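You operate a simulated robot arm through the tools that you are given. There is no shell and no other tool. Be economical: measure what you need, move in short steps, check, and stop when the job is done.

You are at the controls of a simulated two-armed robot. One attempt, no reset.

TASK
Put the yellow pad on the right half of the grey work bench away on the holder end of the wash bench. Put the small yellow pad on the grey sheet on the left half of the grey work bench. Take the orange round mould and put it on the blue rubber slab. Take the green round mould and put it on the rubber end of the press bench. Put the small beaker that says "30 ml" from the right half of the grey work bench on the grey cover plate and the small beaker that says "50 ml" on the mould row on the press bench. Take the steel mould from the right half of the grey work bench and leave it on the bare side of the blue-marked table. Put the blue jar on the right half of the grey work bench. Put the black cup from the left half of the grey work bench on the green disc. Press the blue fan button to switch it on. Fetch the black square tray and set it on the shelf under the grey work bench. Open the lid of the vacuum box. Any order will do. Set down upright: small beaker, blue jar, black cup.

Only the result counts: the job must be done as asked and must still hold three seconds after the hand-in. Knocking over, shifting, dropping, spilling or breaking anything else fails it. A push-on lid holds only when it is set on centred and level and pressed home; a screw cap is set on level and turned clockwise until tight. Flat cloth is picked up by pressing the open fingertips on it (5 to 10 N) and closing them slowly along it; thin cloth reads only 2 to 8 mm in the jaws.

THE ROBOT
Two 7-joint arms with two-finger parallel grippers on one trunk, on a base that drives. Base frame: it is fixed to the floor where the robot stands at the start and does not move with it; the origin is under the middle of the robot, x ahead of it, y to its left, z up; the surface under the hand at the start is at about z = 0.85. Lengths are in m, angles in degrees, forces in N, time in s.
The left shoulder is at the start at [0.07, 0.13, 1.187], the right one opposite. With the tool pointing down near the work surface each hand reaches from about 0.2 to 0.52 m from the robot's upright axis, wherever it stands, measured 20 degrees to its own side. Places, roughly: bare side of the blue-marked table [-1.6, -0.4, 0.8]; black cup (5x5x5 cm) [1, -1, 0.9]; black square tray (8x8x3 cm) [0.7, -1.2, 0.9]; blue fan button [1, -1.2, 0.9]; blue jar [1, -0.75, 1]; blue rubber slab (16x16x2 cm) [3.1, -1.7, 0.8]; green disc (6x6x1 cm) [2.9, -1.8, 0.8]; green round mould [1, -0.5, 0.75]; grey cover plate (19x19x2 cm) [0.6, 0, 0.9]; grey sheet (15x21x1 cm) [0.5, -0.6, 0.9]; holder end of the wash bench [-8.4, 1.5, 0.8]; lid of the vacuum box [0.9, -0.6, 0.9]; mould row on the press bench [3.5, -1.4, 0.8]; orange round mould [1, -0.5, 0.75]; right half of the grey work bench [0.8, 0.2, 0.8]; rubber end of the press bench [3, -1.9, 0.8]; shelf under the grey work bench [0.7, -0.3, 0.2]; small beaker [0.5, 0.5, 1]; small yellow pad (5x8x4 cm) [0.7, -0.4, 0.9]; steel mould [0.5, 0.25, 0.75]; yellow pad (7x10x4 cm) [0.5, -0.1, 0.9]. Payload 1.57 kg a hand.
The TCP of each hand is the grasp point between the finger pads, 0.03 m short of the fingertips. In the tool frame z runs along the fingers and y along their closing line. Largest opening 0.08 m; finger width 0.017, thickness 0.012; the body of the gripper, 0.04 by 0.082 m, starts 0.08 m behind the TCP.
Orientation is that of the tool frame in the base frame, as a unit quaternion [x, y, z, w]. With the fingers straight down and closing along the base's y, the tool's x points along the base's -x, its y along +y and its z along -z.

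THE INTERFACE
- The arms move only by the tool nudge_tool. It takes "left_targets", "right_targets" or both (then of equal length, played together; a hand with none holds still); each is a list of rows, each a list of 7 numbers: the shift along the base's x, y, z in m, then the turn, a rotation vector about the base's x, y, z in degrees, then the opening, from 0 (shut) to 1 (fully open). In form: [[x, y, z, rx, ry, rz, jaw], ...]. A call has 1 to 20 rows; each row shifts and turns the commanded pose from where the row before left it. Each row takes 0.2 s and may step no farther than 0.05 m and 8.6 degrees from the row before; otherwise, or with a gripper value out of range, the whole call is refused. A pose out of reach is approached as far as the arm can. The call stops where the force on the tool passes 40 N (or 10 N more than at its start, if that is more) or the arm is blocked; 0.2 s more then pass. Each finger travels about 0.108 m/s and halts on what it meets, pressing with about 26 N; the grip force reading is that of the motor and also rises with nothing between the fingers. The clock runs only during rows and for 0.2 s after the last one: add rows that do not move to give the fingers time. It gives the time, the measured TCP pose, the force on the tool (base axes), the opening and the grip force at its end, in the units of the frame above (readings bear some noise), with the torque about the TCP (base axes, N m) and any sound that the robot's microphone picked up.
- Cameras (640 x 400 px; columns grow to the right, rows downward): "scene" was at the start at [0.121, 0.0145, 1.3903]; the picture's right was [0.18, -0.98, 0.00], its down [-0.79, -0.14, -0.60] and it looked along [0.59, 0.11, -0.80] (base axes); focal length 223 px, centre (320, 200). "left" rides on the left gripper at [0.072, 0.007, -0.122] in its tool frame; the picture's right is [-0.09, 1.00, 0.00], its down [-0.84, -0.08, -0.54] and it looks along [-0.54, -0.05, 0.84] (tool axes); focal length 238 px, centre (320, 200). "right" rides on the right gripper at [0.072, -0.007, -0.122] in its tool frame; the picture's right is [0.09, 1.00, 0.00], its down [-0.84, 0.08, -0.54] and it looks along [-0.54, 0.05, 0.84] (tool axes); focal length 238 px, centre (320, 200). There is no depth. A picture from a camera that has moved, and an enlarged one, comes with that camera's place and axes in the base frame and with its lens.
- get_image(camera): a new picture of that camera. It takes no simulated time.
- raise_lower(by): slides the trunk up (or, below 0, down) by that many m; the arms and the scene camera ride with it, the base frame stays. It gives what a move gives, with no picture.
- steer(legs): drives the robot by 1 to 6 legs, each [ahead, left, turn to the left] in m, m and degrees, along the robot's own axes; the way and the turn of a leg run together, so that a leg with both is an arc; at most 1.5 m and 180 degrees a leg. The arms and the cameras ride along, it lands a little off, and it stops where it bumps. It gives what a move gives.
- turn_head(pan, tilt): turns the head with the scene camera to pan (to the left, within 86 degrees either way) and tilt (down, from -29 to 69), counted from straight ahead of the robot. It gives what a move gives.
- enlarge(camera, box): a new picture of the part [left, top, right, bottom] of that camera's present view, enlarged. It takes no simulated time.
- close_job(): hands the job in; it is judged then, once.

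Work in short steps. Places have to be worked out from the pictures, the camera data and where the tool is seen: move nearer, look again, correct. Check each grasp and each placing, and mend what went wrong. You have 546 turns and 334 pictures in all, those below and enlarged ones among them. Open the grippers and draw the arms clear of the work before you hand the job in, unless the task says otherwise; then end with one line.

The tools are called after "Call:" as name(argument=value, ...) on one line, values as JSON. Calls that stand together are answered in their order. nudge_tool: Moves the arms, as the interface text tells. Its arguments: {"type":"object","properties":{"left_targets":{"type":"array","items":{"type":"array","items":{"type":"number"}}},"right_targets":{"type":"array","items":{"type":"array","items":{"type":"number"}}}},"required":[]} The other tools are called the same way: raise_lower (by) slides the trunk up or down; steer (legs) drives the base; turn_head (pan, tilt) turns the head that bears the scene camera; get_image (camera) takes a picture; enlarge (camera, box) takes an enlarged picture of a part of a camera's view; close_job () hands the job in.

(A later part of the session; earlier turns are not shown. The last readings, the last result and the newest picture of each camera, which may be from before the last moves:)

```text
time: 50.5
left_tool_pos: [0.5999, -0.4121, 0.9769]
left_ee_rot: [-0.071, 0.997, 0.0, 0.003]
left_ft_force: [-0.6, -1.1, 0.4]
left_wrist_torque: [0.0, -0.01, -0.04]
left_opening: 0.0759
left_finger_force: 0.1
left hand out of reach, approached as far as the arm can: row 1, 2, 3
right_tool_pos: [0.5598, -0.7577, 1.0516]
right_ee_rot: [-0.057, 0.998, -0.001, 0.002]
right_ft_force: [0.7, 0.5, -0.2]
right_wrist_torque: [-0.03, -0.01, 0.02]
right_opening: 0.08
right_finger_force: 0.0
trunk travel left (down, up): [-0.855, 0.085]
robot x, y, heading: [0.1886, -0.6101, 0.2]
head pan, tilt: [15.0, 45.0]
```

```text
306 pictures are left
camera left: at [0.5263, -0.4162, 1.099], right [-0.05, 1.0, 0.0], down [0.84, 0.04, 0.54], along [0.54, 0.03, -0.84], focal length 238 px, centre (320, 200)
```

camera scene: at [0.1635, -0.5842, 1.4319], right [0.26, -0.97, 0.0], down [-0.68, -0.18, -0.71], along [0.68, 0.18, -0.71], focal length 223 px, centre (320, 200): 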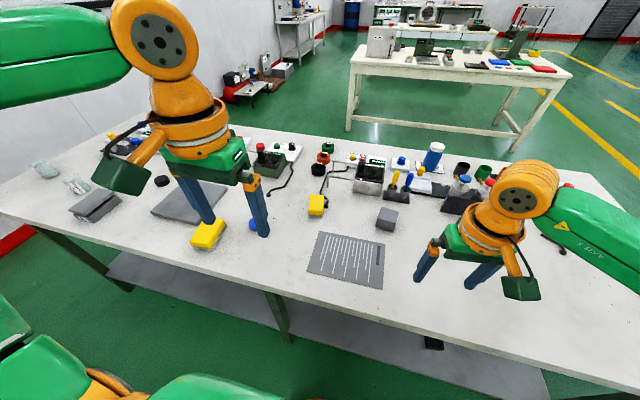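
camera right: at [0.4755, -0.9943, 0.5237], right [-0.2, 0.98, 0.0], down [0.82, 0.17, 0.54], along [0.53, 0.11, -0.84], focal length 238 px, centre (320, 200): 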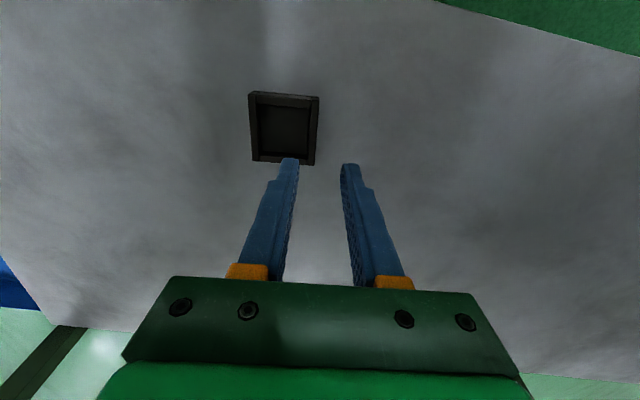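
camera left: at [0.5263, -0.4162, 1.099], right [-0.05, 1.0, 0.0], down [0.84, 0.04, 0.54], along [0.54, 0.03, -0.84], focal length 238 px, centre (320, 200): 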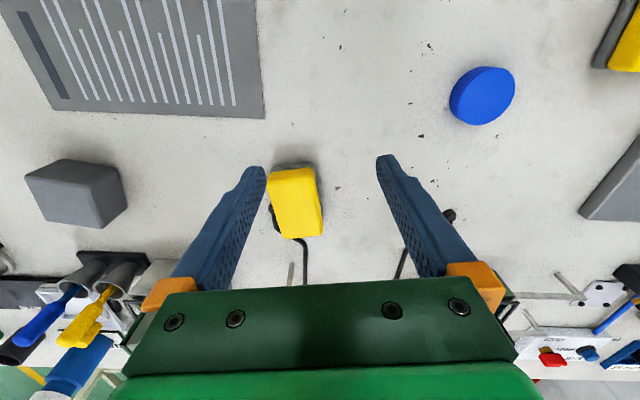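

The raised trunk shortens reach. I'll raise both hands by 0.1, lower the trunk by 0.12, then retry.

Call:
nudge_tool(left_targets=[[0, 0, 0.04, 0, 0, 0, 0.95], [0, 0, 0.04, 0, 0, 0, 0.95], [0, 0, 0.04, 0, 0, 0, 0.95]], right_targets=[[-0.02, 0, 0.04, 0, 0, 0, 1], [-0.02, 0, 0.04, 0, 0, 0, 1], [-0.02, 0, 0.04, 0, 0, 0, 1]])

Call:
raise_lower(by=-0.12)

Call:
nudge_tool(left_targets=[[0.03, -0.01, 0, 0, 0, 0, 0.95], [0.02, -0.01, 0, 0, 0, 0, 0.95], [0, 0, 0, 0, 0, 0, 0.95]])

```text
time: 51.3
left_tool_pos: [0.5972, -0.4133, 1.0958]
left_ee_rot: [-0.071, 0.997, 0.0, 0.001]
left_ft_force: [0.6, 0.1, 0.0]
left_wrist_torque: [-0.02, -0.02, 0.03]
left_opening: 0.076
left_finger_force: 0.1
right_tool_pos: [0.4974, -0.7587, 1.1742]
right_ee_rot: [-0.058, 0.998, -0.001, 0.003]
right_ft_force: [-0.3, 0.2, 0.6]
right_wrist_torque: [0.03, 0.01, 0.03]
right_opening: 0.0799
right_finger_force: 0.0
trunk travel left (down, up): [-0.855, 0.085]
robot x, y, heading: [0.1899, -0.6061, 0.2]
head pan, tilt: [15.0, 45.0]
```

```text
time: 52.8
left_tool_pos: [0.5981, -0.4139, 0.9755]
left_ee_rot: [-0.07, 0.998, 0.0, 0.001]
left_ft_force: [1.0, 0.2, -1.1]
left_wrist_torque: [-0.03, 0.03, 0.0]
left_opening: 0.0759
left_finger_force: 0.0
right_tool_pos: [0.4988, -0.7587, 1.0539]
right_ee_rot: [-0.057, 0.998, 0.0, 0.002]
right_ft_force: [-0.2, -0.1, 0.7]
right_wrist_torque: [0.02, 0.03, -0.03]
right_opening: 0.0799
right_finger_force: 0.0
trunk travel left (down, up): [-0.735, 0.205]
robot x, y, heading: [0.1972, -0.6074, -0.2]
head pan, tilt: [15.0, 45.0]
```

```text
time: 53.6
left_tool_pos: [0.6206, -0.4201, 0.9728]
left_ee_rot: [-0.071, 0.997, 0.0, 0.0]
left_ft_force: [0.4, 0.4, 0.0]
left_wrist_torque: [0.02, -0.02, 0.0]
left_opening: 0.0762
left_finger_force: 0.0
left hand out of reach, approached as far as the arm can: row 1, 2
right_tool_pos: [0.4992, -0.7586, 1.0534]
right_ee_rot: [-0.058, 0.998, 0.0, 0.003]
right_ft_force: [0.7, -0.1, 0.4]
right_wrist_torque: [0.0, 0.0, 0.02]
right_opening: 0.0799
right_finger_force: 0.0
trunk travel left (down, up): [-0.735, 0.205]
robot x, y, heading: [0.1952, -0.6104, 0.1]
head pan, tilt: [15.0, 45.0]
```

Still short; I'll creep the base forward 0.05.

Call:
steer(legs=[[0.05, 0, 0]])

Call:
get_image(camera="left")

```text
time: 54.5
left_tool_pos: [0.6672, -0.4198, 0.9737]
left_ee_rot: [-0.071, 0.997, 0.0, 0.004]
left_ft_force: [-0.5, -0.1, 0.1]
left_wrist_torque: [0.02, -0.01, 0.01]
left_opening: 0.0759
left_finger_force: 0.2
right_tool_pos: [0.5439, -0.7592, 1.0543]
right_ee_rot: [-0.057, 0.998, 0.0, 0.004]
right_ft_force: [-0.7, 0.6, 0.3]
right_wrist_torque: [0.01, -0.02, 0.01]
right_opening: 0.0802
right_finger_force: 0.0
trunk travel left (down, up): [-0.735, 0.205]
robot x, y, heading: [0.241, -0.6089, 0.2]
head pan, tilt: [15.0, 45.0]
```

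```text
305 pictures are left
camera left: at [0.5932, -0.4228, 1.0965], right [-0.05, 1.0, 0.0], down [0.84, 0.04, 0.55], along [0.55, 0.03, -0.84], focal length 238 px, centre (320, 200)
```

left: 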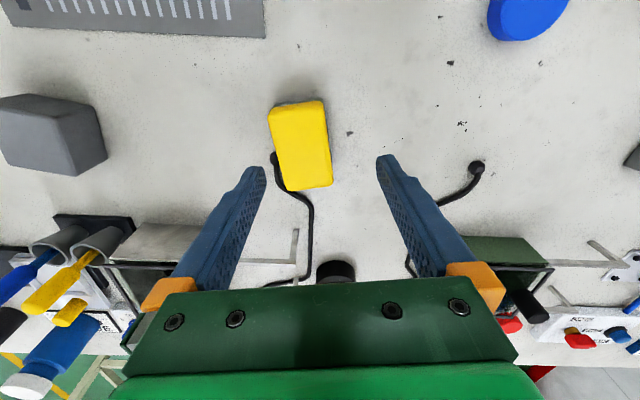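

Aligned enough; descend at the pad's near half and close.

Call:
nudge_tool(left_targets=[[-0.012, -0.016, -0.025, 0, 0, 1.5, 0.95], [0, 0, -0.03, 0, 0, 0, 0.95], [0, 0, -0.021, 0, 0, 0, 0.95], [0, 0, 0, 0, 0, 0, 0.6], [0, 0, 0, 0, 0, 0, 0.4], [0, 0, 0, 0, 0, 0, 0.3], [0, 0, 0, 0, 0, 0, 0.3]])

Call:
get_image(camera="left")

```text
time: 56.1
left_tool_pos: [0.656, -0.4316, 0.8989]
left_ee_rot: [-0.084, 0.996, -0.001, 0.002]
left_ft_force: [-0.2, 0.1, -0.1]
left_wrist_torque: [0.01, 0.01, -0.04]
left_opening: 0.0493
left_finger_force: 25.8
left hand out of reach, approached as far as the arm can: row 3
right_tool_pos: [0.5484, -0.7583, 1.0529]
right_ee_rot: [-0.056, 0.998, -0.001, 0.002]
right_ft_force: [-0.2, 0.4, 0.2]
right_wrist_torque: [-0.04, 0.01, 0.0]
right_opening: 0.0801
right_finger_force: 0.1
trunk travel left (down, up): [-0.735, 0.205]
robot x, y, heading: [0.2391, -0.6059, 0.0]
head pan, tilt: [15.0, 45.0]
```

```text
304 pictures are left
camera left: at [0.5828, -0.4368, 1.0213], right [-0.08, 1.0, 0.0], down [0.84, 0.06, 0.55], along [0.54, 0.04, -0.84], focal length 238 px, centre (320, 200)
```

left: 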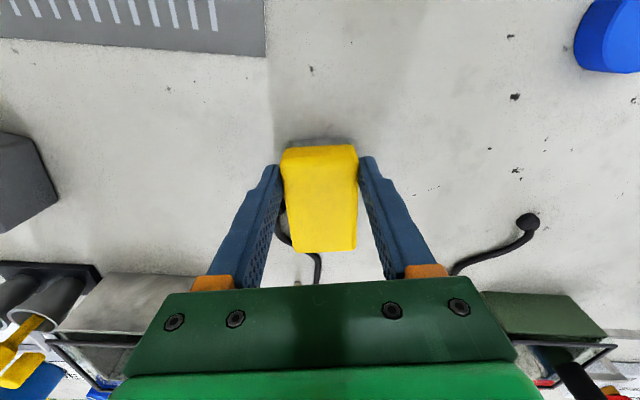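

Gripped (0.049 m). Lift, back the base by 0.12, then move over the sheet.

Call:
nudge_tool(left_targets=[[0, 0, 0.03, 0, 0, 0, 0.3], [0, 0, 0.04, 0, 0, 0, 0.3], [-0.02, 0, 0.03, 0, 0, 0, 0.3]])

Call:
steer(legs=[[-0.12, 0, 0]])

Call:
nudge_tool(left_targets=[[-0.01, -0.04, 0, 0, 0, -3, 0.3], [-0.01, -0.04, 0, 0, 0, -3, 0.3], [-0.01, -0.04, 0, 0, 0, -3, 0.3], [0, -0.025, 0, 0, 0, 0, 0.3]])

Call:
get_image(camera="left")

```text
time: 57.0
left_tool_pos: [0.6332, -0.433, 0.9991]
left_ee_rot: [-0.084, 0.996, 0.0, 0.002]
left_ft_force: [-1.7, -0.1, -0.7]
left_wrist_torque: [0.02, -0.01, 0.0]
left_opening: 0.0496
left_finger_force: 26.0
right_tool_pos: [0.5475, -0.7578, 1.0531]
right_ee_rot: [-0.057, 0.998, -0.001, 0.002]
right_ft_force: [0.1, 0.0, 0.1]
right_wrist_torque: [0.01, 0.02, -0.02]
right_opening: 0.08
right_finger_force: 0.0
trunk travel left (down, up): [-0.735, 0.205]
robot x, y, heading: [0.2421, -0.6078, -0.0]
head pan, tilt: [15.0, 45.0]
```

```text
time: 58.2
left_tool_pos: [0.5158, -0.4337, 0.9961]
left_ee_rot: [-0.082, 0.997, 0.0, -0.001]
left_ft_force: [-0.1, -0.1, -0.6]
left_wrist_torque: [-0.02, 0.05, 0.02]
left_opening: 0.0494
left_finger_force: 25.4
right_tool_pos: [0.4291, -0.7593, 1.052]
right_ee_rot: [-0.058, 0.998, -0.001, 0.0]
right_ft_force: [0.4, 0.0, 0.1]
right_wrist_torque: [0.03, 0.01, -0.01]
right_opening: 0.0801
right_finger_force: 0.1
trunk travel left (down, up): [-0.735, 0.205]
robot x, y, heading: [0.1209, -0.6056, -0.3]
head pan, tilt: [15.0, 45.0]
```

```text
time: 59.2
left_tool_pos: [0.4594, -0.5054, 0.9885]
left_ee_rot: [-0.004, 1.0, 0.0, 0.001]
left_ft_force: [-0.1, -0.7, -0.5]
left_wrist_torque: [-0.04, 0.01, -0.05]
left_opening: 0.0493
left_finger_force: 25.5
left hand out of reach, approached as far as the arm can: row 2, 3, 4
right_tool_pos: [0.4271, -0.7584, 1.0535]
right_ee_rot: [-0.056, 0.998, -0.001, 0.002]
right_ft_force: [0.7, 0.4, 0.2]
right_wrist_torque: [0.02, 0.01, 0.02]
right_opening: 0.08
right_finger_force: 0.0
trunk travel left (down, up): [-0.735, 0.205]
robot x, y, heading: [0.1189, -0.6079, 0.1]
head pan, tilt: [15.0, 45.0]
```

```text
303 pictures are left
camera left: at [0.3873, -0.4983, 1.1114], right [0.08, 1.0, 0.0], down [0.84, -0.07, 0.54], along [0.54, -0.05, -0.84], focal length 238 px, centre (320, 200)
```

left: 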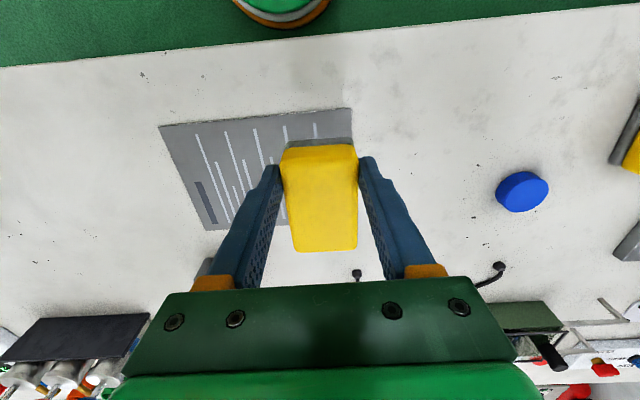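

The left arm can't go further inward, so I'll shift the base instead.

Call:
steer(legs=[[0.025, -0.072, 0]])

Call:
nudge_tool(left_targets=[[0, 0, -0.04, 0, 0, 0, 0.3], [0, 0, -0.025, 0, 0, 0, 0.3], [0, 0, -0.01, 0, 0, 0, 0.3]])

Call:
get_image(camera="left")

```text
time: 60.2
left_tool_pos: [0.4836, -0.5711, 0.9898]
left_ee_rot: [-0.005, 1.0, -0.003, 0.002]
left_ft_force: [-0.7, 0.2, -1.1]
left_wrist_torque: [-0.04, 0.04, -0.01]
left_opening: 0.0493
left_finger_force: 25.9
right_tool_pos: [0.4514, -0.8267, 1.0542]
right_ee_rot: [-0.057, 0.998, -0.002, 0.003]
right_ft_force: [-0.5, 0.4, 1.3]
right_wrist_torque: [-0.05, -0.04, 0.0]
right_opening: 0.0799
right_finger_force: 0.1
trunk travel left (down, up): [-0.735, 0.205]
robot x, y, heading: [0.1449, -0.6785, -0.1]
head pan, tilt: [15.0, 45.0]
```

```text
time: 61.0
left_tool_pos: [0.483, -0.5729, 0.914]
left_ee_rot: [-0.005, 1.0, -0.002, 0.002]
left_ft_force: [-0.2, -1.3, -0.2]
left_wrist_torque: [0.0, 0.06, 0.01]
left_opening: 0.0494
left_finger_force: 25.4
left hand out of reach, approached as far as the arm can: row 3
right_tool_pos: [0.4525, -0.8291, 1.0529]
right_ee_rot: [-0.057, 0.998, -0.001, 0.001]
right_ft_force: [-0.1, -0.1, -0.4]
right_wrist_torque: [0.03, 0.03, 0.01]
right_opening: 0.0799
right_finger_force: 0.0
trunk travel left (down, up): [-0.735, 0.205]
robot x, y, heading: [0.1452, -0.6784, 0.1]
head pan, tilt: [15.0, 45.0]
```

```text
302 pictures are left
camera left: at [0.41, -0.5666, 1.0364], right [0.08, 1.0, 0.0], down [0.84, -0.07, 0.54], along [0.54, -0.05, -0.84], focal length 238 px, centre (320, 200)
```

left: 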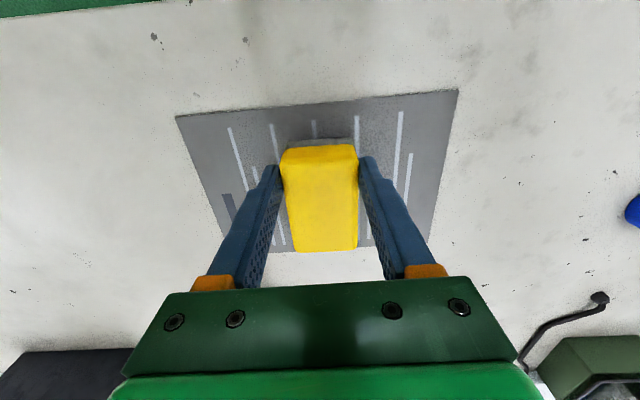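

Centred over the sheet; the arm is at its reach limit so I'll lower with the trunk by 0.009 and then release.

Call:
raise_lower(by=-0.009)

Call:
nudge_tool(left_targets=[[0, 0, 0, 0, 0, 0, 0.6], [0, 0, 0, 0, 0, 0, 0.85], [0, 0, 0, 0, 0, 0, 0.95], [0, 0, 0.04, 0, 0, 0, 0.95], [0, 0, 0.04, 0, 0, 0, 0.95], [0, 0, 0.04, 0, 0, 0, 0.95]])

Call:
get_image(camera="left")

```text
time: 61.6
left_tool_pos: [0.4834, -0.5721, 0.9063]
left_ee_rot: [-0.005, 1.0, -0.001, 0.001]
left_ft_force: [-0.2, -0.4, -1.4]
left_wrist_torque: [-0.01, 0.02, -0.03]
left_opening: 0.0493
left_finger_force: 26.2
right_tool_pos: [0.4516, -0.8284, 1.0449]
right_ee_rot: [-0.057, 0.998, -0.001, 0.002]
right_ft_force: [0.5, -0.4, -0.2]
right_wrist_torque: [0.03, 0.0, 0.01]
right_opening: 0.08
right_finger_force: 0.1
trunk travel left (down, up): [-0.726, 0.214]
robot x, y, heading: [0.1439, -0.6786, -0.2]
head pan, tilt: [15.0, 45.0]
```

```text
time: 63.0
left_tool_pos: [0.4872, -0.5626, 1.0248]
left_ee_rot: [-0.005, 1.0, -0.003, 0.002]
left_ft_force: [0.3, -0.5, -0.1]
left_wrist_torque: [0.0, 0.01, -0.01]
left_opening: 0.0758
left_finger_force: 0.1
left hand out of reach, approached as far as the arm can: row 6
right_tool_pos: [0.4521, -0.8288, 1.0443]
right_ee_rot: [-0.056, 0.998, -0.001, 0.002]
right_ft_force: [0.2, 0.8, 0.2]
right_wrist_torque: [0.02, -0.01, 0.01]
right_opening: 0.0797
right_finger_force: 0.0
trunk travel left (down, up): [-0.726, 0.214]
robot x, y, heading: [0.1441, -0.6815, -0.1]
head pan, tilt: [15.0, 45.0]
```

```text
301 pictures are left
camera left: at [0.4138, -0.5565, 1.1468], right [0.08, 1.0, 0.0], down [0.84, -0.07, 0.54], along [0.54, -0.05, -0.84], focal length 238 px, centre (320, 200)
```

left: 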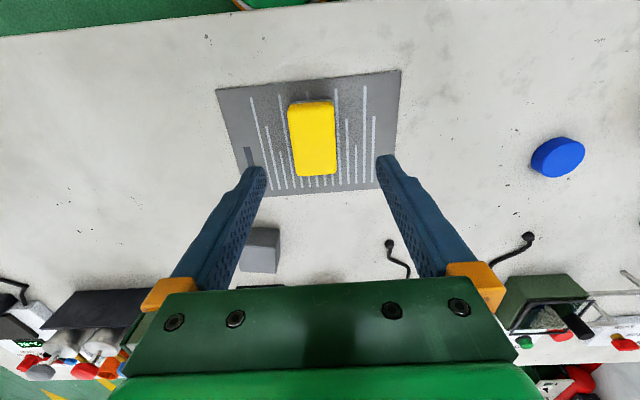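

Small pad is on the sheet. Now I go to the beakers on the right half: back off, drive left to y≈0.25, and look.

Call:
steer(legs=[[-0.1, 0, 0], [0, 0.98, 0]])

Call:
turn_head(pan=5, tilt=50)

Call:
get_image(camera="scene")

Call:
get_image(camera="left")

```text
time: 68.8
left_tool_pos: [0.3812, 0.4108, 1.0263]
left_ee_rot: [-0.01, 1.0, -0.002, 0.002]
left_ft_force: [0.4, 0.2, 0.6]
left_wrist_torque: [0.05, 0.0, 0.0]
left_opening: 0.0758
left_finger_force: 0.0
right_tool_pos: [0.3487, 0.1458, 1.0435]
right_ee_rot: [-0.063, 0.998, 0.0, 0.003]
right_ft_force: [0.0, 0.0, -0.1]
right_wrist_torque: [0.01, 0.01, -0.04]
right_opening: 0.08
right_finger_force: 0.0
trunk travel left (down, up): [-0.726, 0.214]
robot x, y, heading: [0.0402, 0.2906, 0.7]
head pan, tilt: [15.0, 45.0]
```

```text
time: 69.5
left_tool_pos: [0.3805, 0.4134, 1.0249]
left_ee_rot: [-0.011, 1.0, -0.002, 0.002]
left_ft_force: [-0.1, -0.9, 0.9]
left_wrist_torque: [0.01, 0.02, 0.01]
left_opening: 0.076
left_finger_force: 0.1
right_tool_pos: [0.347, 0.1448, 1.0446]
right_ee_rot: [-0.062, 0.998, 0.0, 0.002]
right_ft_force: [-0.1, -0.1, 0.0]
right_wrist_torque: [0.0, -0.04, 0.04]
right_opening: 0.08
right_finger_force: 0.1
trunk travel left (down, up): [-0.726, 0.214]
robot x, y, heading: [0.0408, 0.2942, 0.7]
head pan, tilt: [5.0, 50.0]
```

```text
300 pictures are left
camera scene: at [0.1645, 0.304, 1.2957], right [0.1, -1.0, 0.0], down [-0.76, -0.07, -0.64], along [0.64, 0.06, -0.77], focal length 223 px, centre (320, 200)
```

scene: 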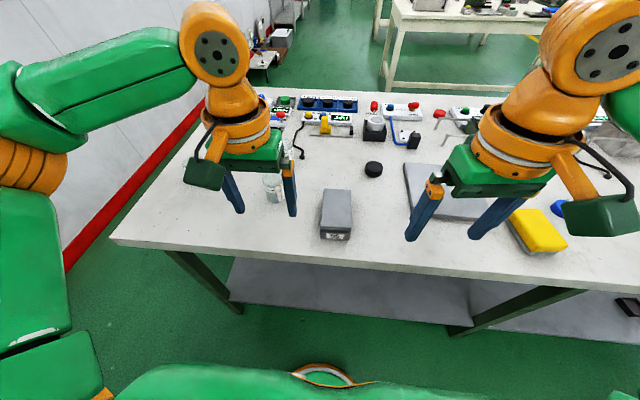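

```text
299 pictures are left
camera left: at [0.3077, 0.4179, 1.1463], right [0.07, 1.0, 0.0], down [0.84, -0.06, 0.55], along [0.54, -0.04, -0.84], focal length 238 px, centre (320, 200)
```

left: 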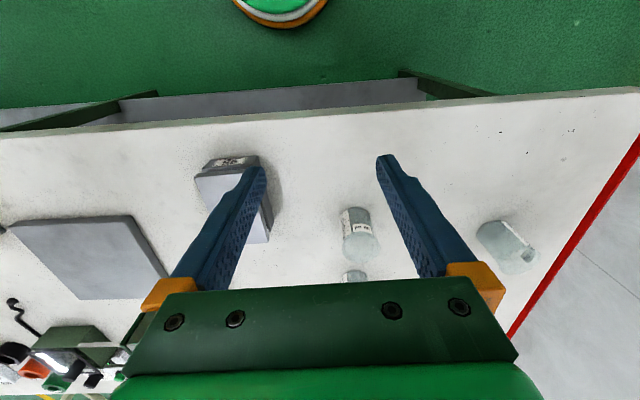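

Three glass beakers appear. Zoom in on them.

Call:
enlarge(camera="left", box=[310, 180, 560, 300])

Call:
enlarge(camera="scene", box=[220, 80, 400, 240])

```text
2.56 times, centred on (435, 240) of left
camera zoom: at [0.3077, 0.4179, 1.1463], right [0.07, 1.0, 0.0], down [0.84, -0.06, 0.55], along [0.54, -0.04, -0.84], focal length 610 px, centre (26, 98)
```

zoom: 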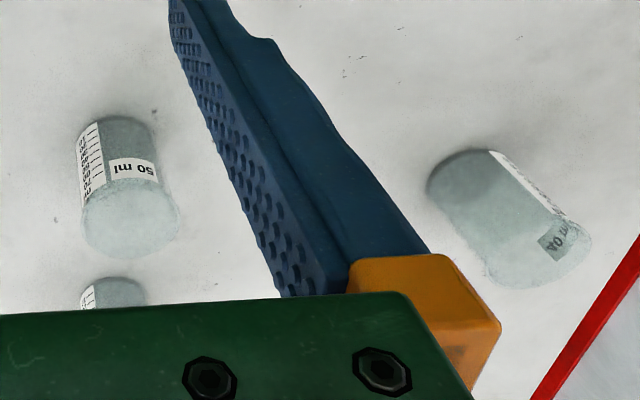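

```text
2.50 times, centred on (310, 160) of scene
camera zoom: at [0.1645, 0.304, 1.2957], right [0.1, -1.0, 0.0], down [-0.76, -0.07, -0.64], along [0.64, 0.06, -0.77], focal length 558 px, centre (345, 300)
```

zoom: 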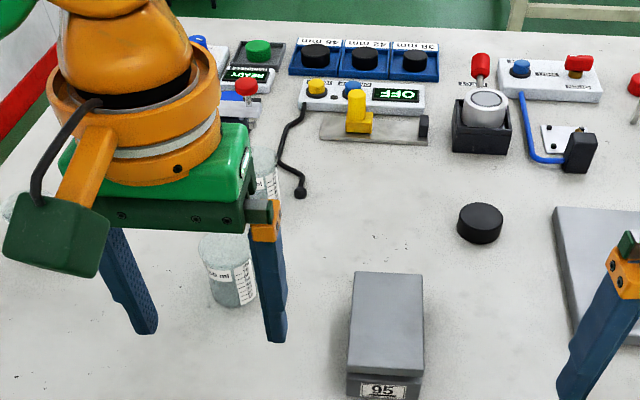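

I'll move the left hand forward over the third beaker for label reading.

Call:
nudge_tool(left_targets=[[0.04, 0.03, 0.02, 0, 0, 0, 1], [0.04, 0.02, 0.02, 0, 0, 0, 1], [0.03, 0.0, 0.03, 0, 0, 0, 1]])

Call:
enlarge(camera="left", box=[240, 100, 480, 260])

```text
refused: row 1 steps farther than a row can; nothing moved
```

```text
2.50 times, centred on (360, 180) of left
camera zoom: at [0.3077, 0.4179, 1.1463], right [0.07, 1.0, 0.0], down [0.84, -0.06, 0.55], along [0.54, -0.04, -0.84], focal length 596 px, centre (220, 250)
```

zoom: 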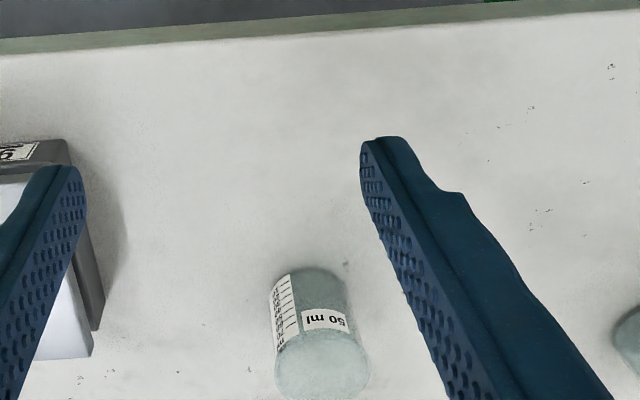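

Call:
nudge_tool(left_targets=[[0.035, 0.02, 0.02, 0, 0, 0, 1], [0.035, 0.02, 0.02, 0, 0, 0, 1], [0.035, 0.0, 0.03, 0, 0, 0, 1]])

Call:
enlarge(camera="left", box=[260, 100, 520, 270])

```text
time: 70.3
left_tool_pos: [0.4275, 0.4898, 1.0765]
left_ee_rot: [-0.009, 1.0, -0.002, 0.002]
left_ft_force: [0.5, 1.1, 0.1]
left_wrist_torque: [0.0, -0.04, -0.03]
left_opening: 0.0798
left_finger_force: 0.1
left hand out of reach, approached as far as the arm can: row 1, 2, 3
right_tool_pos: [0.3481, 0.146, 1.0443]
right_ee_rot: [-0.061, 0.998, -0.001, 0.003]
right_ft_force: [-0.3, -1.1, -0.4]
right_wrist_torque: [0.01, -0.01, 0.0]
right_opening: 0.0801
right_finger_force: 0.1
trunk travel left (down, up): [-0.726, 0.214]
robot x, y, heading: [0.0393, 0.2918, 0.7]
head pan, tilt: [5.0, 50.0]
```

```text
2.35 times, centred on (390, 185) of left
camera zoom: at [0.355, 0.495, 1.1979], right [0.07, 1.0, 0.0], down [0.84, -0.06, 0.55], along [0.54, -0.04, -0.84], focal length 561 px, centre (155, 235)
```

zoom: 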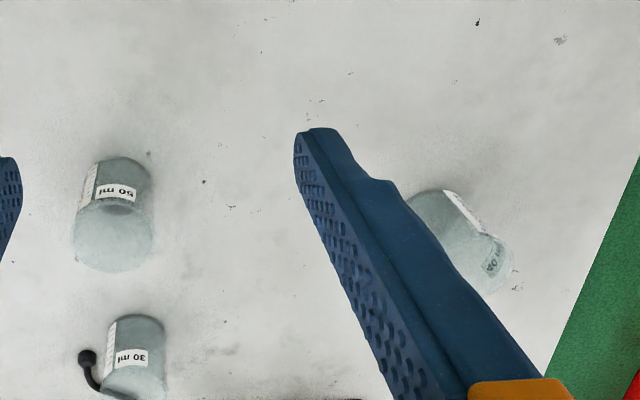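

The near one reads 50 ml, the farther one 30 ml at ≈(0.68,0.46). Advance 0.17 and look from above the 30 ml one.

Call:
steer(legs=[[0.17, 0, -0.7]])

Call:
nudge_tool(left_targets=[[0.03, -0.02, 0, 0, 0, 0, 1], [0.03, -0.01, 0, 0, 0, 0, 1]])

Call:
get_image(camera="left")

```text
time: 71.8
left_tool_pos: [0.592, 0.4837, 1.0759]
left_ee_rot: [-0.003, 1.0, -0.003, 0.004]
left_ft_force: [-0.8, -0.1, 0.1]
left_wrist_torque: [0.0, 0.0, -0.04]
left_opening: 0.08
left_finger_force: 0.1
right_tool_pos: [0.5074, 0.1425, 1.0451]
right_ee_rot: [-0.054, 0.999, -0.001, 0.003]
right_ft_force: [-0.4, 0.0, 0.9]
right_wrist_torque: [-0.01, -0.02, -0.01]
right_opening: 0.0801
right_finger_force: 0.1
trunk travel left (down, up): [-0.726, 0.214]
robot x, y, heading: [0.2066, 0.2943, -0.3]
head pan, tilt: [5.0, 50.0]
```

```text
time: 72.4
left_tool_pos: [0.6079, 0.4877, 1.0556]
left_ee_rot: [-0.005, 1.0, -0.003, 0.002]
left_ft_force: [-0.4, -0.3, -0.5]
left_wrist_torque: [0.01, -0.02, 0.0]
left_opening: 0.0797
left_finger_force: 0.0
left hand out of reach, approached as far as the arm can: row 1, 2
right_tool_pos: [0.5107, 0.1431, 1.0439]
right_ee_rot: [-0.054, 0.999, 0.0, 0.003]
right_ft_force: [0.4, 0.3, 0.5]
right_wrist_torque: [-0.01, -0.03, -0.01]
right_opening: 0.08
right_finger_force: 0.0
trunk travel left (down, up): [-0.726, 0.214]
robot x, y, heading: [0.2035, 0.2935, -0.3]
head pan, tilt: [5.0, 50.0]
```

```text
294 pictures are left
camera left: at [0.5349, 0.4937, 1.1779], right [0.08, 1.0, -0.01], down [0.83, -0.07, 0.55], along [0.55, -0.05, -0.84], focal length 238 px, centre (320, 200)
```

left: 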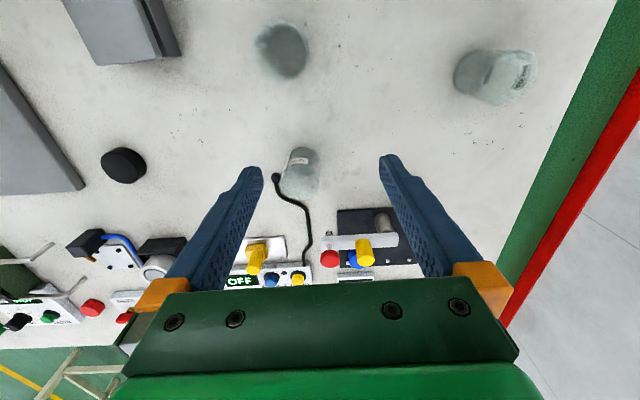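

Beaker 30 ml at ≈(0.678,0.456), rim z≈0.92. Advance another 0.05 to get within reach.

Call:
steer(legs=[[0.05, 0, 0.3]])

Call:
nudge_tool(left_targets=[[0.015, -0.02, -0.03, 0, 0, 0, 1], [0.005, -0.012, -0.03, 0, 0, 0, 1]])

Call:
get_image(camera="left")

```text
time: 73.3
left_tool_pos: [0.6522, 0.4892, 1.0592]
left_ee_rot: [-0.006, 1.0, -0.003, 0.005]
left_ft_force: [-0.3, 0.6, -0.1]
left_wrist_torque: [0.0, -0.05, 0.0]
left_opening: 0.08
left_finger_force: 0.1
right_tool_pos: [0.5562, 0.1442, 1.0459]
right_ee_rot: [-0.057, 0.998, -0.001, 0.004]
right_ft_force: [0.5, 0.1, -0.1]
right_wrist_torque: [0.01, -0.07, 0.0]
right_opening: 0.08
right_finger_force: 0.1
trunk travel left (down, up): [-0.726, 0.214]
robot x, y, heading: [0.2542, 0.2989, 0.3]
head pan, tilt: [5.0, 50.0]
```

```text
time: 73.9
left_tool_pos: [0.6676, 0.4656, 0.999]
left_ee_rot: [-0.007, 1.0, -0.004, 0.003]
left_ft_force: [0.5, 0.4, -0.7]
left_wrist_torque: [0.02, 0.0, 0.0]
left_opening: 0.0802
left_finger_force: 0.0
left hand out of reach, approached as far as the arm can: row 1
right_tool_pos: [0.5608, 0.1432, 1.0446]
right_ee_rot: [-0.057, 0.998, 0.0, 0.003]
right_ft_force: [0.8, 0.2, -0.1]
right_wrist_torque: [0.01, 0.01, 0.0]
right_opening: 0.0801
right_finger_force: 0.0
trunk travel left (down, up): [-0.726, 0.214]
robot x, y, heading: [0.2574, 0.295, 0.4]
head pan, tilt: [5.0, 50.0]
```

```text
293 pictures are left
camera left: at [0.5944, 0.4721, 1.1198], right [0.08, 1.0, -0.01], down [0.83, -0.06, 0.55], along [0.55, -0.05, -0.84], focal length 238 px, centre (320, 200)
```

left: 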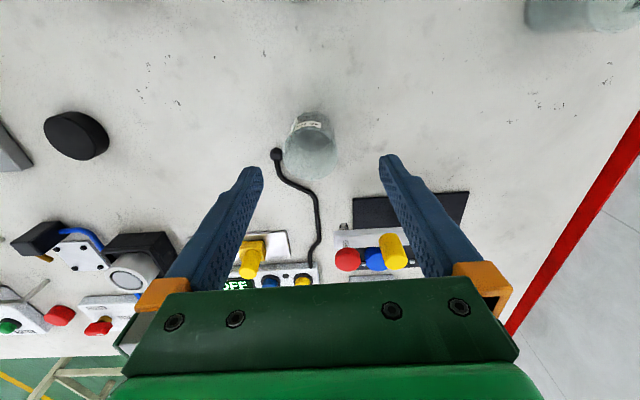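

Rim centre ≈(0.675,0.455), diameter ≈4.8 cm. Descend around it.

Call:
nudge_tool(left_targets=[[0.007, -0.0105, -0.025, 0, 0, 0, 1], [0, 0, -0.035, 0, 0, 0, 1], [0, 0, -0.03, 0, 0, 0, 1], [0, 0, 0, 0, 0, 0, 1]])

Call:
get_image(camera="left")

```text
time: 74.9
left_tool_pos: [0.6668, 0.4612, 0.9077]
left_ee_rot: [-0.005, 1.0, -0.004, 0.004]
left_ft_force: [0.2, -0.2, 0.1]
left_wrist_torque: [0.0, -0.01, -0.01]
left_opening: 0.08
left_finger_force: 0.0
left hand out of reach, approached as far as the arm can: row 1, 3
right_tool_pos: [0.5594, 0.1441, 1.0434]
right_ee_rot: [-0.057, 0.998, -0.001, 0.002]
right_ft_force: [0.2, 0.3, 0.2]
right_wrist_torque: [-0.02, -0.01, 0.01]
right_opening: 0.0799
right_finger_force: 0.0
trunk travel left (down, up): [-0.726, 0.214]
robot x, y, heading: [0.2517, 0.293, 0.1]
head pan, tilt: [5.0, 50.0]
```

```text
292 pictures are left
camera left: at [0.5937, 0.4679, 1.0297], right [0.08, 1.0, -0.01], down [0.83, -0.06, 0.55], along [0.55, -0.05, -0.84], focal length 238 px, centre (320, 200)
```

left: 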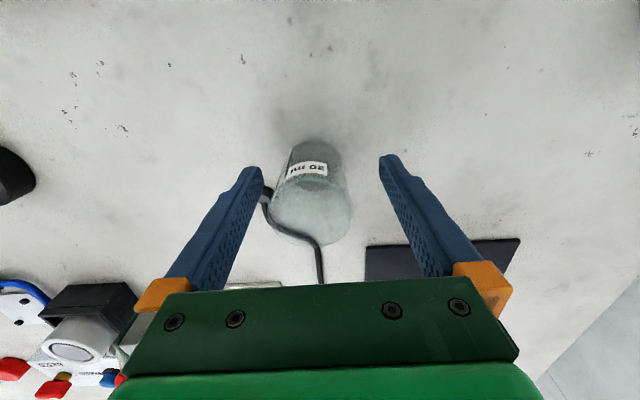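

The arm is at its limit ~8 mm short; nudge the base.

Call:
steer(legs=[[0.012, -0.007, 0]])

Call:
get_image(camera="left")

```text
time: 75.7
left_tool_pos: [0.6779, 0.4555, 0.9103]
left_ee_rot: [-0.006, 1.0, -0.005, 0.005]
left_ft_force: [-0.8, 1.1, 0.1]
left_wrist_torque: [-0.03, 0.01, -0.02]
left_opening: 0.0803
left_finger_force: 0.0
right_tool_pos: [0.5702, 0.1384, 1.0455]
right_ee_rot: [-0.057, 0.998, -0.001, 0.004]
right_ft_force: [-0.7, -0.1, -0.4]
right_wrist_torque: [-0.02, -0.03, 0.01]
right_opening: 0.0798
right_finger_force: 0.0
trunk travel left (down, up): [-0.726, 0.214]
robot x, y, heading: [0.2638, 0.2856, -0.2]
head pan, tilt: [5.0, 50.0]
```

```text
291 pictures are left
camera left: at [0.6037, 0.4623, 1.0305], right [0.08, 1.0, -0.01], down [0.83, -0.06, 0.55], along [0.55, -0.05, -0.83], focal length 238 px, centre (320, 200)
```

left: 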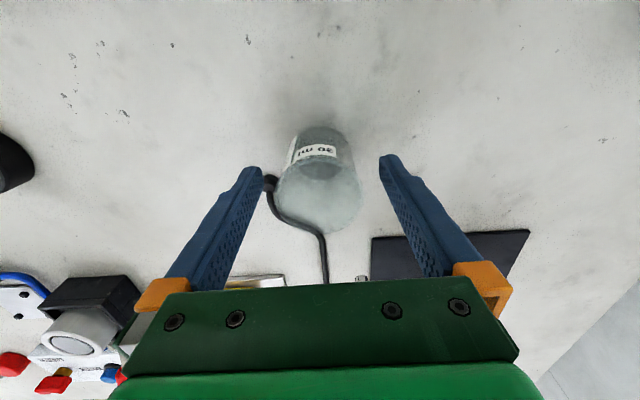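

Centred. Close gently and check.

Call:
nudge_tool(left_targets=[[0, 0, 0, 0, 0, 0, 0.75], [0, 0, 0, 0, 0, 0, 0.6], [0, 0, 0, 0, 0, 0, 0.5], [0, 0, 0, 0, 0, 0, 0.5]])

Call:
nudge_tool(left_targets=[[0, 0, 0.03, 0, 0, 0, 0.5], [0, 0, 0.03, 0, 0, 0, 0.5], [0, 0, 0.03, 0, 0, 0, 0.5]])

Call:
get_image(camera="left")

```text
time: 76.7
left_tool_pos: [0.6789, 0.454, 0.9082]
left_ee_rot: [-0.006, 1.0, -0.003, 0.004]
left_ft_force: [-1.1, -0.7, -0.2]
left_wrist_torque: [-0.01, 0.0, -0.02]
left_opening: 0.0509
left_finger_force: 26.1
right_tool_pos: [0.5726, 0.1368, 1.0439]
right_ee_rot: [-0.057, 0.998, -0.001, 0.003]
right_ft_force: [-0.1, 0.0, 0.7]
right_wrist_torque: [0.01, -0.04, -0.01]
right_opening: 0.0799
right_finger_force: 0.0
trunk travel left (down, up): [-0.726, 0.214]
robot x, y, heading: [0.2636, 0.2874, 0.1]
head pan, tilt: [5.0, 50.0]
```

```text
time: 77.5
left_tool_pos: [0.6779, 0.4558, 0.9983]
left_ee_rot: [-0.006, 1.0, -0.003, 0.004]
left_ft_force: [-0.5, -0.3, 0.0]
left_wrist_torque: [-0.02, 0.0, 0.01]
left_opening: 0.0508
left_finger_force: 26.0
right_tool_pos: [0.5721, 0.1367, 1.0437]
right_ee_rot: [-0.057, 0.998, 0.0, 0.002]
right_ft_force: [0.1, 0.1, 1.1]
right_wrist_torque: [-0.02, 0.0, 0.0]
right_opening: 0.0799
right_finger_force: 0.2
trunk travel left (down, up): [-0.726, 0.214]
robot x, y, heading: [0.2649, 0.2872, -0.0]
head pan, tilt: [5.0, 50.0]
```

```text
290 pictures are left
camera left: at [0.6047, 0.4625, 1.1193], right [0.08, 1.0, -0.01], down [0.83, -0.06, 0.55], along [0.55, -0.05, -0.84], focal length 238 px, centre (320, 200)
```

left: 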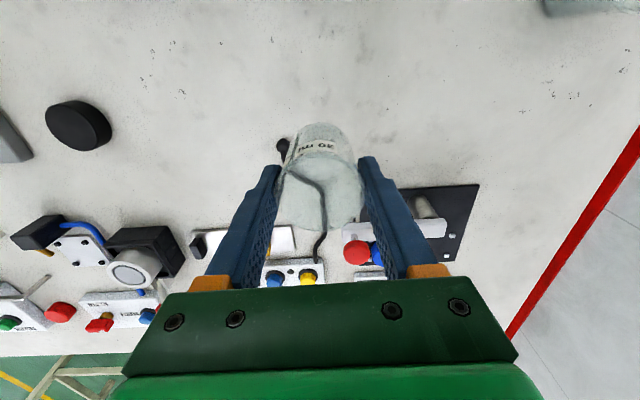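

Beaker 30 ml held. The cover plate is centred near (0.58,0.02). Drive right first, then back a bit.

Call:
steer(legs=[[0, -0.435, 0], [-0.1, 0, 0]])

Call:
get_image(camera="left")

```text
time: 80.9
left_tool_pos: [0.5804, 0.0084, 0.9964]
left_ee_rot: [-0.008, 1.0, -0.004, 0.002]
left_ft_force: [-0.4, -0.5, -0.8]
left_wrist_torque: [0.03, 0.03, -0.01]
left_opening: 0.0508
left_finger_force: 26.6
right_tool_pos: [0.4765, -0.3106, 1.0431]
right_ee_rot: [-0.06, 0.998, 0.0, 0.0]
right_ft_force: [0.4, -0.8, 0.7]
right_wrist_torque: [0.02, 0.03, 0.02]
right_opening: 0.0799
right_finger_force: 0.0
trunk travel left (down, up): [-0.726, 0.214]
robot x, y, heading: [0.1677, -0.162, 0.3]
head pan, tilt: [5.0, 50.0]
```

```text
289 pictures are left
camera left: at [0.508, 0.0146, 1.1181], right [0.08, 1.0, -0.01], down [0.83, -0.06, 0.55], along [0.55, -0.05, -0.84], focal length 238 px, centre (320, 200)
```

left: 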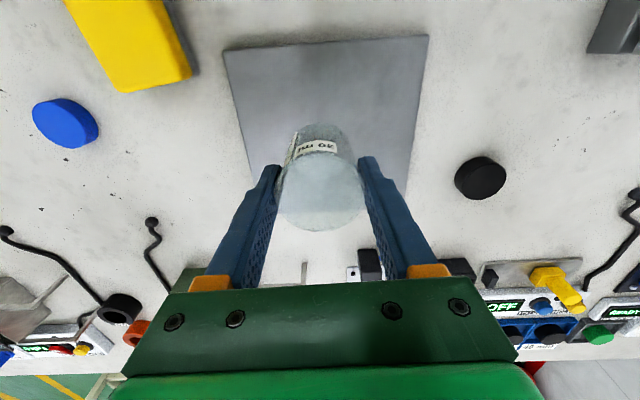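

Over the plate's centre. Lower gently until contact.

Call:
nudge_tool(left_targets=[[0, 0, -0.03, 0, 0, 0, 0.5], [0, 0, -0.028, 0, 0, 0, 0.5], [0, 0, -0.006, 0, 0, 0, 0.5]])

Call:
nudge_tool(left_targets=[[0, 0, -0.004, 0, 0, 0, 0.5], [0, 0, -0.003, 0, 0, 0, 0.5]])

```text
time: 81.7
left_tool_pos: [0.5783, 0.0077, 0.9334]
left_ee_rot: [-0.009, 1.0, -0.004, 0.004]
left_ft_force: [-0.8, 0.5, 0.0]
left_wrist_torque: [0.01, 0.01, -0.02]
left_opening: 0.0508
left_finger_force: 26.0
right_tool_pos: [0.4735, -0.3116, 1.0451]
right_ee_rot: [-0.059, 0.998, -0.001, 0.002]
right_ft_force: [-0.1, 0.5, 0.2]
right_wrist_torque: [0.02, 0.03, -0.01]
right_opening: 0.08
right_finger_force: 0.0
trunk travel left (down, up): [-0.726, 0.214]
robot x, y, heading: [0.1661, -0.157, 0.3]
head pan, tilt: [5.0, 50.0]
```

```text
time: 82.3
left_tool_pos: [0.5792, 0.0087, 0.9257]
left_ee_rot: [-0.008, 1.0, -0.004, 0.004]
left_ft_force: [0.0, -0.5, -0.4]
left_wrist_torque: [0.01, 0.0, 0.05]
left_opening: 0.0508
left_finger_force: 26.2
right_tool_pos: [0.4745, -0.3114, 1.0433]
right_ee_rot: [-0.059, 0.998, -0.001, 0.003]
right_ft_force: [0.6, -0.2, 0.2]
right_wrist_torque: [0.01, 0.03, 0.0]
right_opening: 0.0799
right_finger_force: 0.0
trunk travel left (down, up): [-0.726, 0.214]
robot x, y, heading: [0.165, -0.1593, 0.3]
head pan, tilt: [5.0, 50.0]
```

No contact yet; continue in small steps.

Call:
nudge_tool(left_targets=[[0, 0, -0.003, 0, 0, 0, 0.5], [0, 0, -0.002, 0, 0, 0, 0.5]])

Call:
nudge_tool(left_targets=[[0, 0, -0.002, 0, 0, 0, 0.5], [0, 0, -0.002, 0, 0, 0, 0.5]])

```text
time: 82.9
left_tool_pos: [0.5781, 0.008, 0.9252]
left_ee_rot: [-0.007, 1.0, -0.004, 0.007]
left_ft_force: [5.7, 1.8, 22.4]
left_wrist_torque: [0.02, -0.04, -0.04]
left_opening: 0.0508
left_finger_force: 26.3
right_tool_pos: [0.4717, -0.3112, 1.0454]
right_ee_rot: [-0.06, 0.998, 0.001, 0.004]
right_ft_force: [-0.7, -0.1, 0.3]
right_wrist_torque: [-0.02, 0.02, 0.02]
right_opening: 0.0798
right_finger_force: 0.0
trunk travel left (down, up): [-0.726, 0.214]
robot x, y, heading: [0.1668, -0.1608, 0.1]
head pan, tilt: [5.0, 50.0]
```

```text
time: 83.5
left_tool_pos: [0.5775, 0.008, 0.9186]
left_ee_rot: [-0.008, 1.0, -0.004, 0.007]
left_ft_force: [3.9, 1.7, 22.0]
left_wrist_torque: [0.06, 0.04, -0.01]
left_opening: 0.0507
left_finger_force: 26.0
right_tool_pos: [0.4706, -0.3115, 1.0448]
right_ee_rot: [-0.059, 0.998, 0.0, 0.004]
right_ft_force: [0.4, -0.1, 0.2]
right_wrist_torque: [-0.02, 0.01, -0.01]
right_opening: 0.08
right_finger_force: 0.1
trunk travel left (down, up): [-0.726, 0.214]
robot x, y, heading: [0.166, -0.1605, 0.4]
head pan, tilt: [5.0, 50.0]
```

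Contact at 22 N. Release and lift straight up.

Call:
nudge_tool(left_targets=[[0, 0, 0.002, 0, 0, 0, 0.65], [0, 0, 0, 0, 0, 0, 0.85], [0, 0, 0, 0, 0, 0, 1], [0, 0, 0.03, 0, 0, 0, 1], [0, 0, 0.04, 0, 0, 0, 1], [0, 0, 0.04, 0, 0, 0, 1]])

Call:
get_image(camera="left")

```text
time: 84.9
left_tool_pos: [0.5755, 0.0178, 1.0272]
left_ee_rot: [-0.009, 1.0, -0.005, 0.005]
left_ft_force: [-0.8, 0.2, 0.4]
left_wrist_torque: [-0.02, 0.02, -0.06]
left_opening: 0.0802
left_finger_force: 0.2
left hand out of reach, approached as far as the arm can: row 6
right_tool_pos: [0.4743, -0.3101, 1.0452]
right_ee_rot: [-0.06, 0.998, -0.001, 0.003]
right_ft_force: [0.0, 0.6, 0.0]
right_wrist_torque: [0.0, 0.01, -0.01]
right_opening: 0.0801
right_finger_force: 0.1
trunk travel left (down, up): [-0.726, 0.214]
robot x, y, heading: [0.1659, -0.1595, 0.3]
head pan, tilt: [5.0, 50.0]
```

```text
288 pictures are left
camera left: at [0.501, 0.0241, 1.149], right [0.08, 1.0, -0.01], down [0.83, -0.06, 0.55], along [0.55, -0.05, -0.83], focal length 238 px, centre (320, 200)
```

left: 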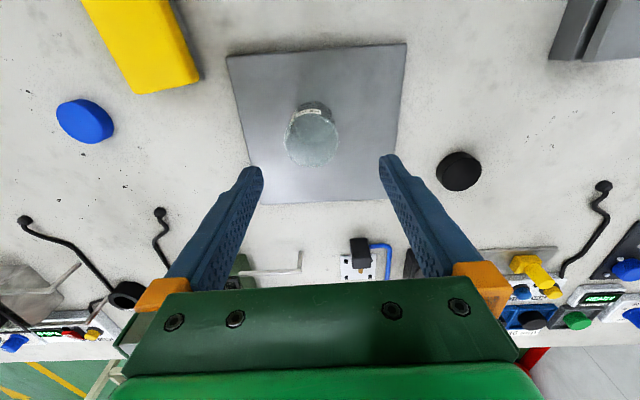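

30 ml beaker is on the plate. Now reposition for the yellow pad (right hand) and steel mould (left hand).

Call:
steer(legs=[[-0.1, 0, -0.3], [0, 0.23, 0]])

Call:
get_image(camera="right")

Call:
get_image(camera="left")

```text
time: 87.4
left_tool_pos: [0.4773, 0.2409, 1.0279]
left_ee_rot: [-0.005, 1.0, -0.004, 0.005]
left_ft_force: [0.1, -0.1, 0.7]
left_wrist_torque: [0.02, -0.01, 0.0]
left_opening: 0.08
left_finger_force: 0.0
right_tool_pos: [0.3748, -0.0864, 1.0443]
right_ee_rot: [-0.056, 0.998, 0.0, 0.003]
right_ft_force: [0.4, 0.3, -0.2]
right_wrist_torque: [0.01, 0.0, -0.05]
right_opening: 0.0801
right_finger_force: 0.1
trunk travel left (down, up): [-0.726, 0.214]
robot x, y, heading: [0.0696, 0.061, -0.1]
head pan, tilt: [5.0, 50.0]
```

```text
287 pictures are left
camera right: at [0.3014, -0.1029, 1.1651], right [-0.2, 0.98, 0.0], down [0.82, 0.17, 0.55], along [0.53, 0.11, -0.84], focal length 238 px, centre (320, 200)
```

right: 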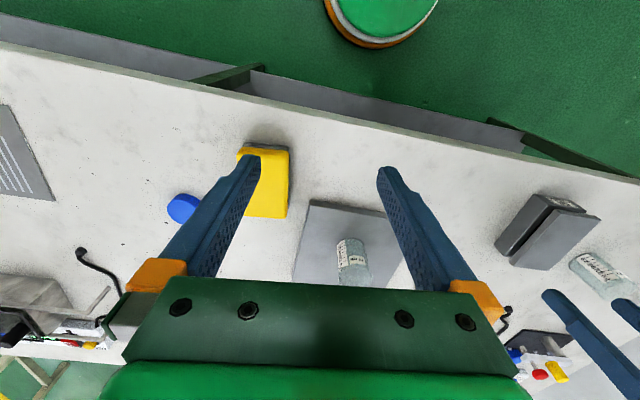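

```text
286 pictures are left
camera left: at [0.4034, 0.2466, 1.1489], right [0.08, 1.0, -0.01], down [0.83, -0.07, 0.55], along [0.55, -0.05, -0.83], focal length 238 px, centre (320, 200)
```

left: 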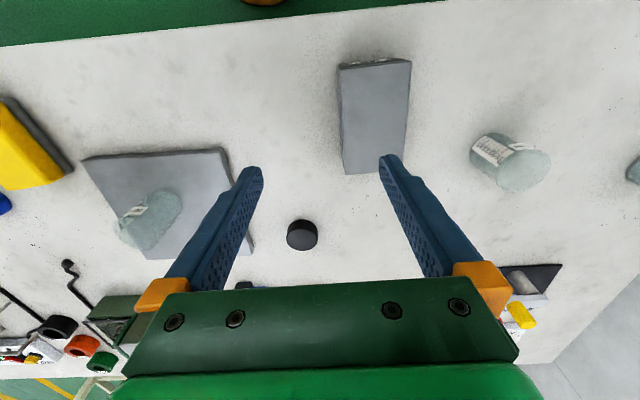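

Zoom at the steel mould's label with the scene camera.

Call:
turn_head(pan=25, tilt=55)

Call:
get_image(camera="scene")

```text
time: 88.2
left_tool_pos: [0.477, 0.2417, 1.0278]
left_ee_rot: [-0.006, 1.0, -0.005, 0.005]
left_ft_force: [0.1, -0.1, -0.8]
left_wrist_torque: [0.0, -0.02, -0.01]
left_opening: 0.08
left_finger_force: 0.1
right_tool_pos: [0.375, -0.0855, 1.0448]
right_ee_rot: [-0.056, 0.998, -0.001, 0.003]
right_ft_force: [1.0, 0.2, -0.5]
right_wrist_torque: [-0.02, 0.01, 0.03]
right_opening: 0.0803
right_finger_force: 0.1
trunk travel left (down, up): [-0.726, 0.214]
robot x, y, heading: [0.07, 0.0645, -0.2]
head pan, tilt: [25.0, 55.0]
```

```text
285 pictures are left
camera scene: at [0.1818, 0.0976, 1.2892], right [0.42, -0.91, 0.0], down [-0.74, -0.34, -0.57], along [0.52, 0.24, -0.82], focal length 223 px, centre (320, 200)
```

scene: 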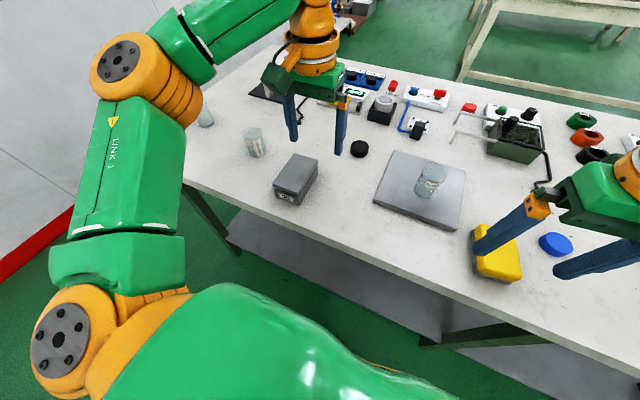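

Call:
enlarge(camera="scene", box=[240, 120, 400, 220])

Call:
enlarge(camera="scene", box=[320, 60, 560, 200])

```text
4.00 times, centred on (320, 170) of scene
camera zoom: at [0.1818, 0.0976, 1.2892], right [0.42, -0.91, 0.0], down [-0.74, -0.34, -0.57], along [0.52, 0.24, -0.82], focal length 893 px, centre (320, 320)
```

zoom: 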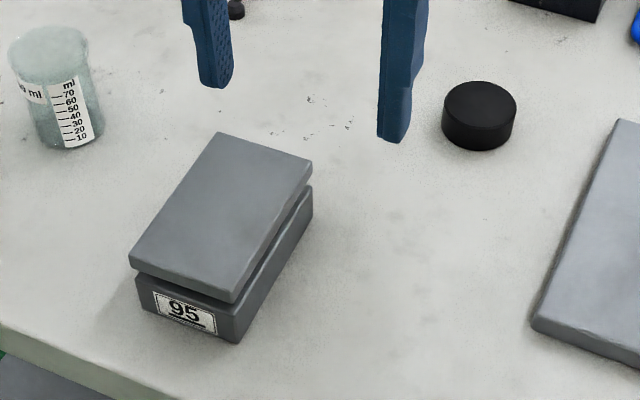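

```text
2.67 times, centred on (440, 130) of scene
camera zoom: at [0.1818, 0.0976, 1.2892], right [0.42, -0.91, 0.0], down [-0.74, -0.34, -0.57], along [0.52, 0.24, -0.82], focal length 595 px, centre (0, 387)
```

zoom: 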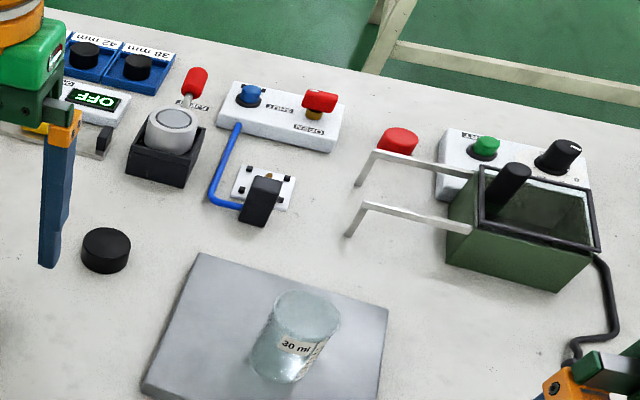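

The "95" block matches the steel mould place; centre ≈(0.469,0.296), yaw ≈3°. Shift base left 0.04, then bring the left hand above it.

Call:
steer(legs=[[0, 0.04, 0.2]])

Call:
nudge_tool(left_targets=[[-0.004, 0.014, -0.02, 0, 0, 3, 1], [-0.004, 0, -0.03, 0, 0, 0, 1], [0, 0, 0, 0, 0, 0, 1]])

Call:
get_image(camera="left")

```text
time: 89.1
left_tool_pos: [0.4768, 0.2775, 1.0288]
left_ee_rot: [-0.007, 1.0, -0.001, 0.005]
left_ft_force: [0.5, 0.2, 0.4]
left_wrist_torque: [0.06, -0.01, 0.0]
left_opening: 0.0803
left_finger_force: 0.0
right_tool_pos: [0.3754, -0.0514, 1.0434]
right_ee_rot: [-0.058, 0.998, 0.001, 0.003]
right_ft_force: [0.0, -0.9, -0.3]
right_wrist_torque: [0.07, 0.01, 0.0]
right_opening: 0.0802
right_finger_force: 0.0
trunk travel left (down, up): [-0.726, 0.214]
robot x, y, heading: [0.0685, 0.1077, -0.1]
head pan, tilt: [25.0, 55.0]
```

```text
time: 89.9
left_tool_pos: [0.4689, 0.2973, 0.9782]
left_ee_rot: [-0.032, 0.999, -0.004, 0.005]
left_ft_force: [-0.2, 0.0, -0.5]
left_wrist_torque: [0.01, -0.03, 0.0]
left_opening: 0.08
left_finger_force: 0.1
right_tool_pos: [0.3758, -0.0458, 1.0436]
right_ee_rot: [-0.058, 0.998, -0.001, 0.002]
right_ft_force: [0.4, -1.3, -1.6]
right_wrist_torque: [0.0, 0.01, 0.06]
right_opening: 0.0801
right_finger_force: 0.1
trunk travel left (down, up): [-0.726, 0.214]
robot x, y, heading: [0.0661, 0.1064, 0.4]
head pan, tilt: [25.0, 55.0]
```

```text
282 pictures are left
camera left: at [0.3955, 0.2998, 1.0986], right [0.03, 1.0, -0.01], down [0.83, -0.02, 0.55], along [0.55, -0.02, -0.83], focal length 238 px, centre (320, 200)
```

left: 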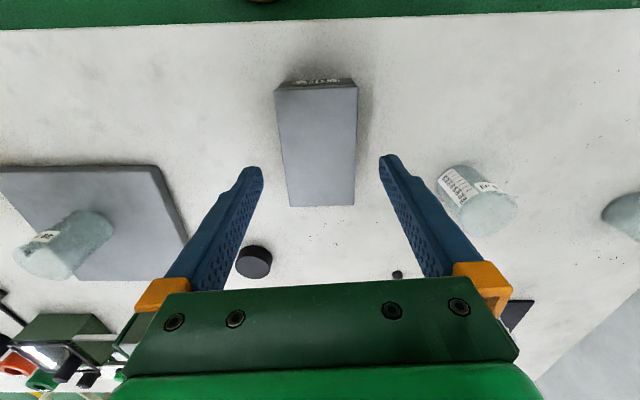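

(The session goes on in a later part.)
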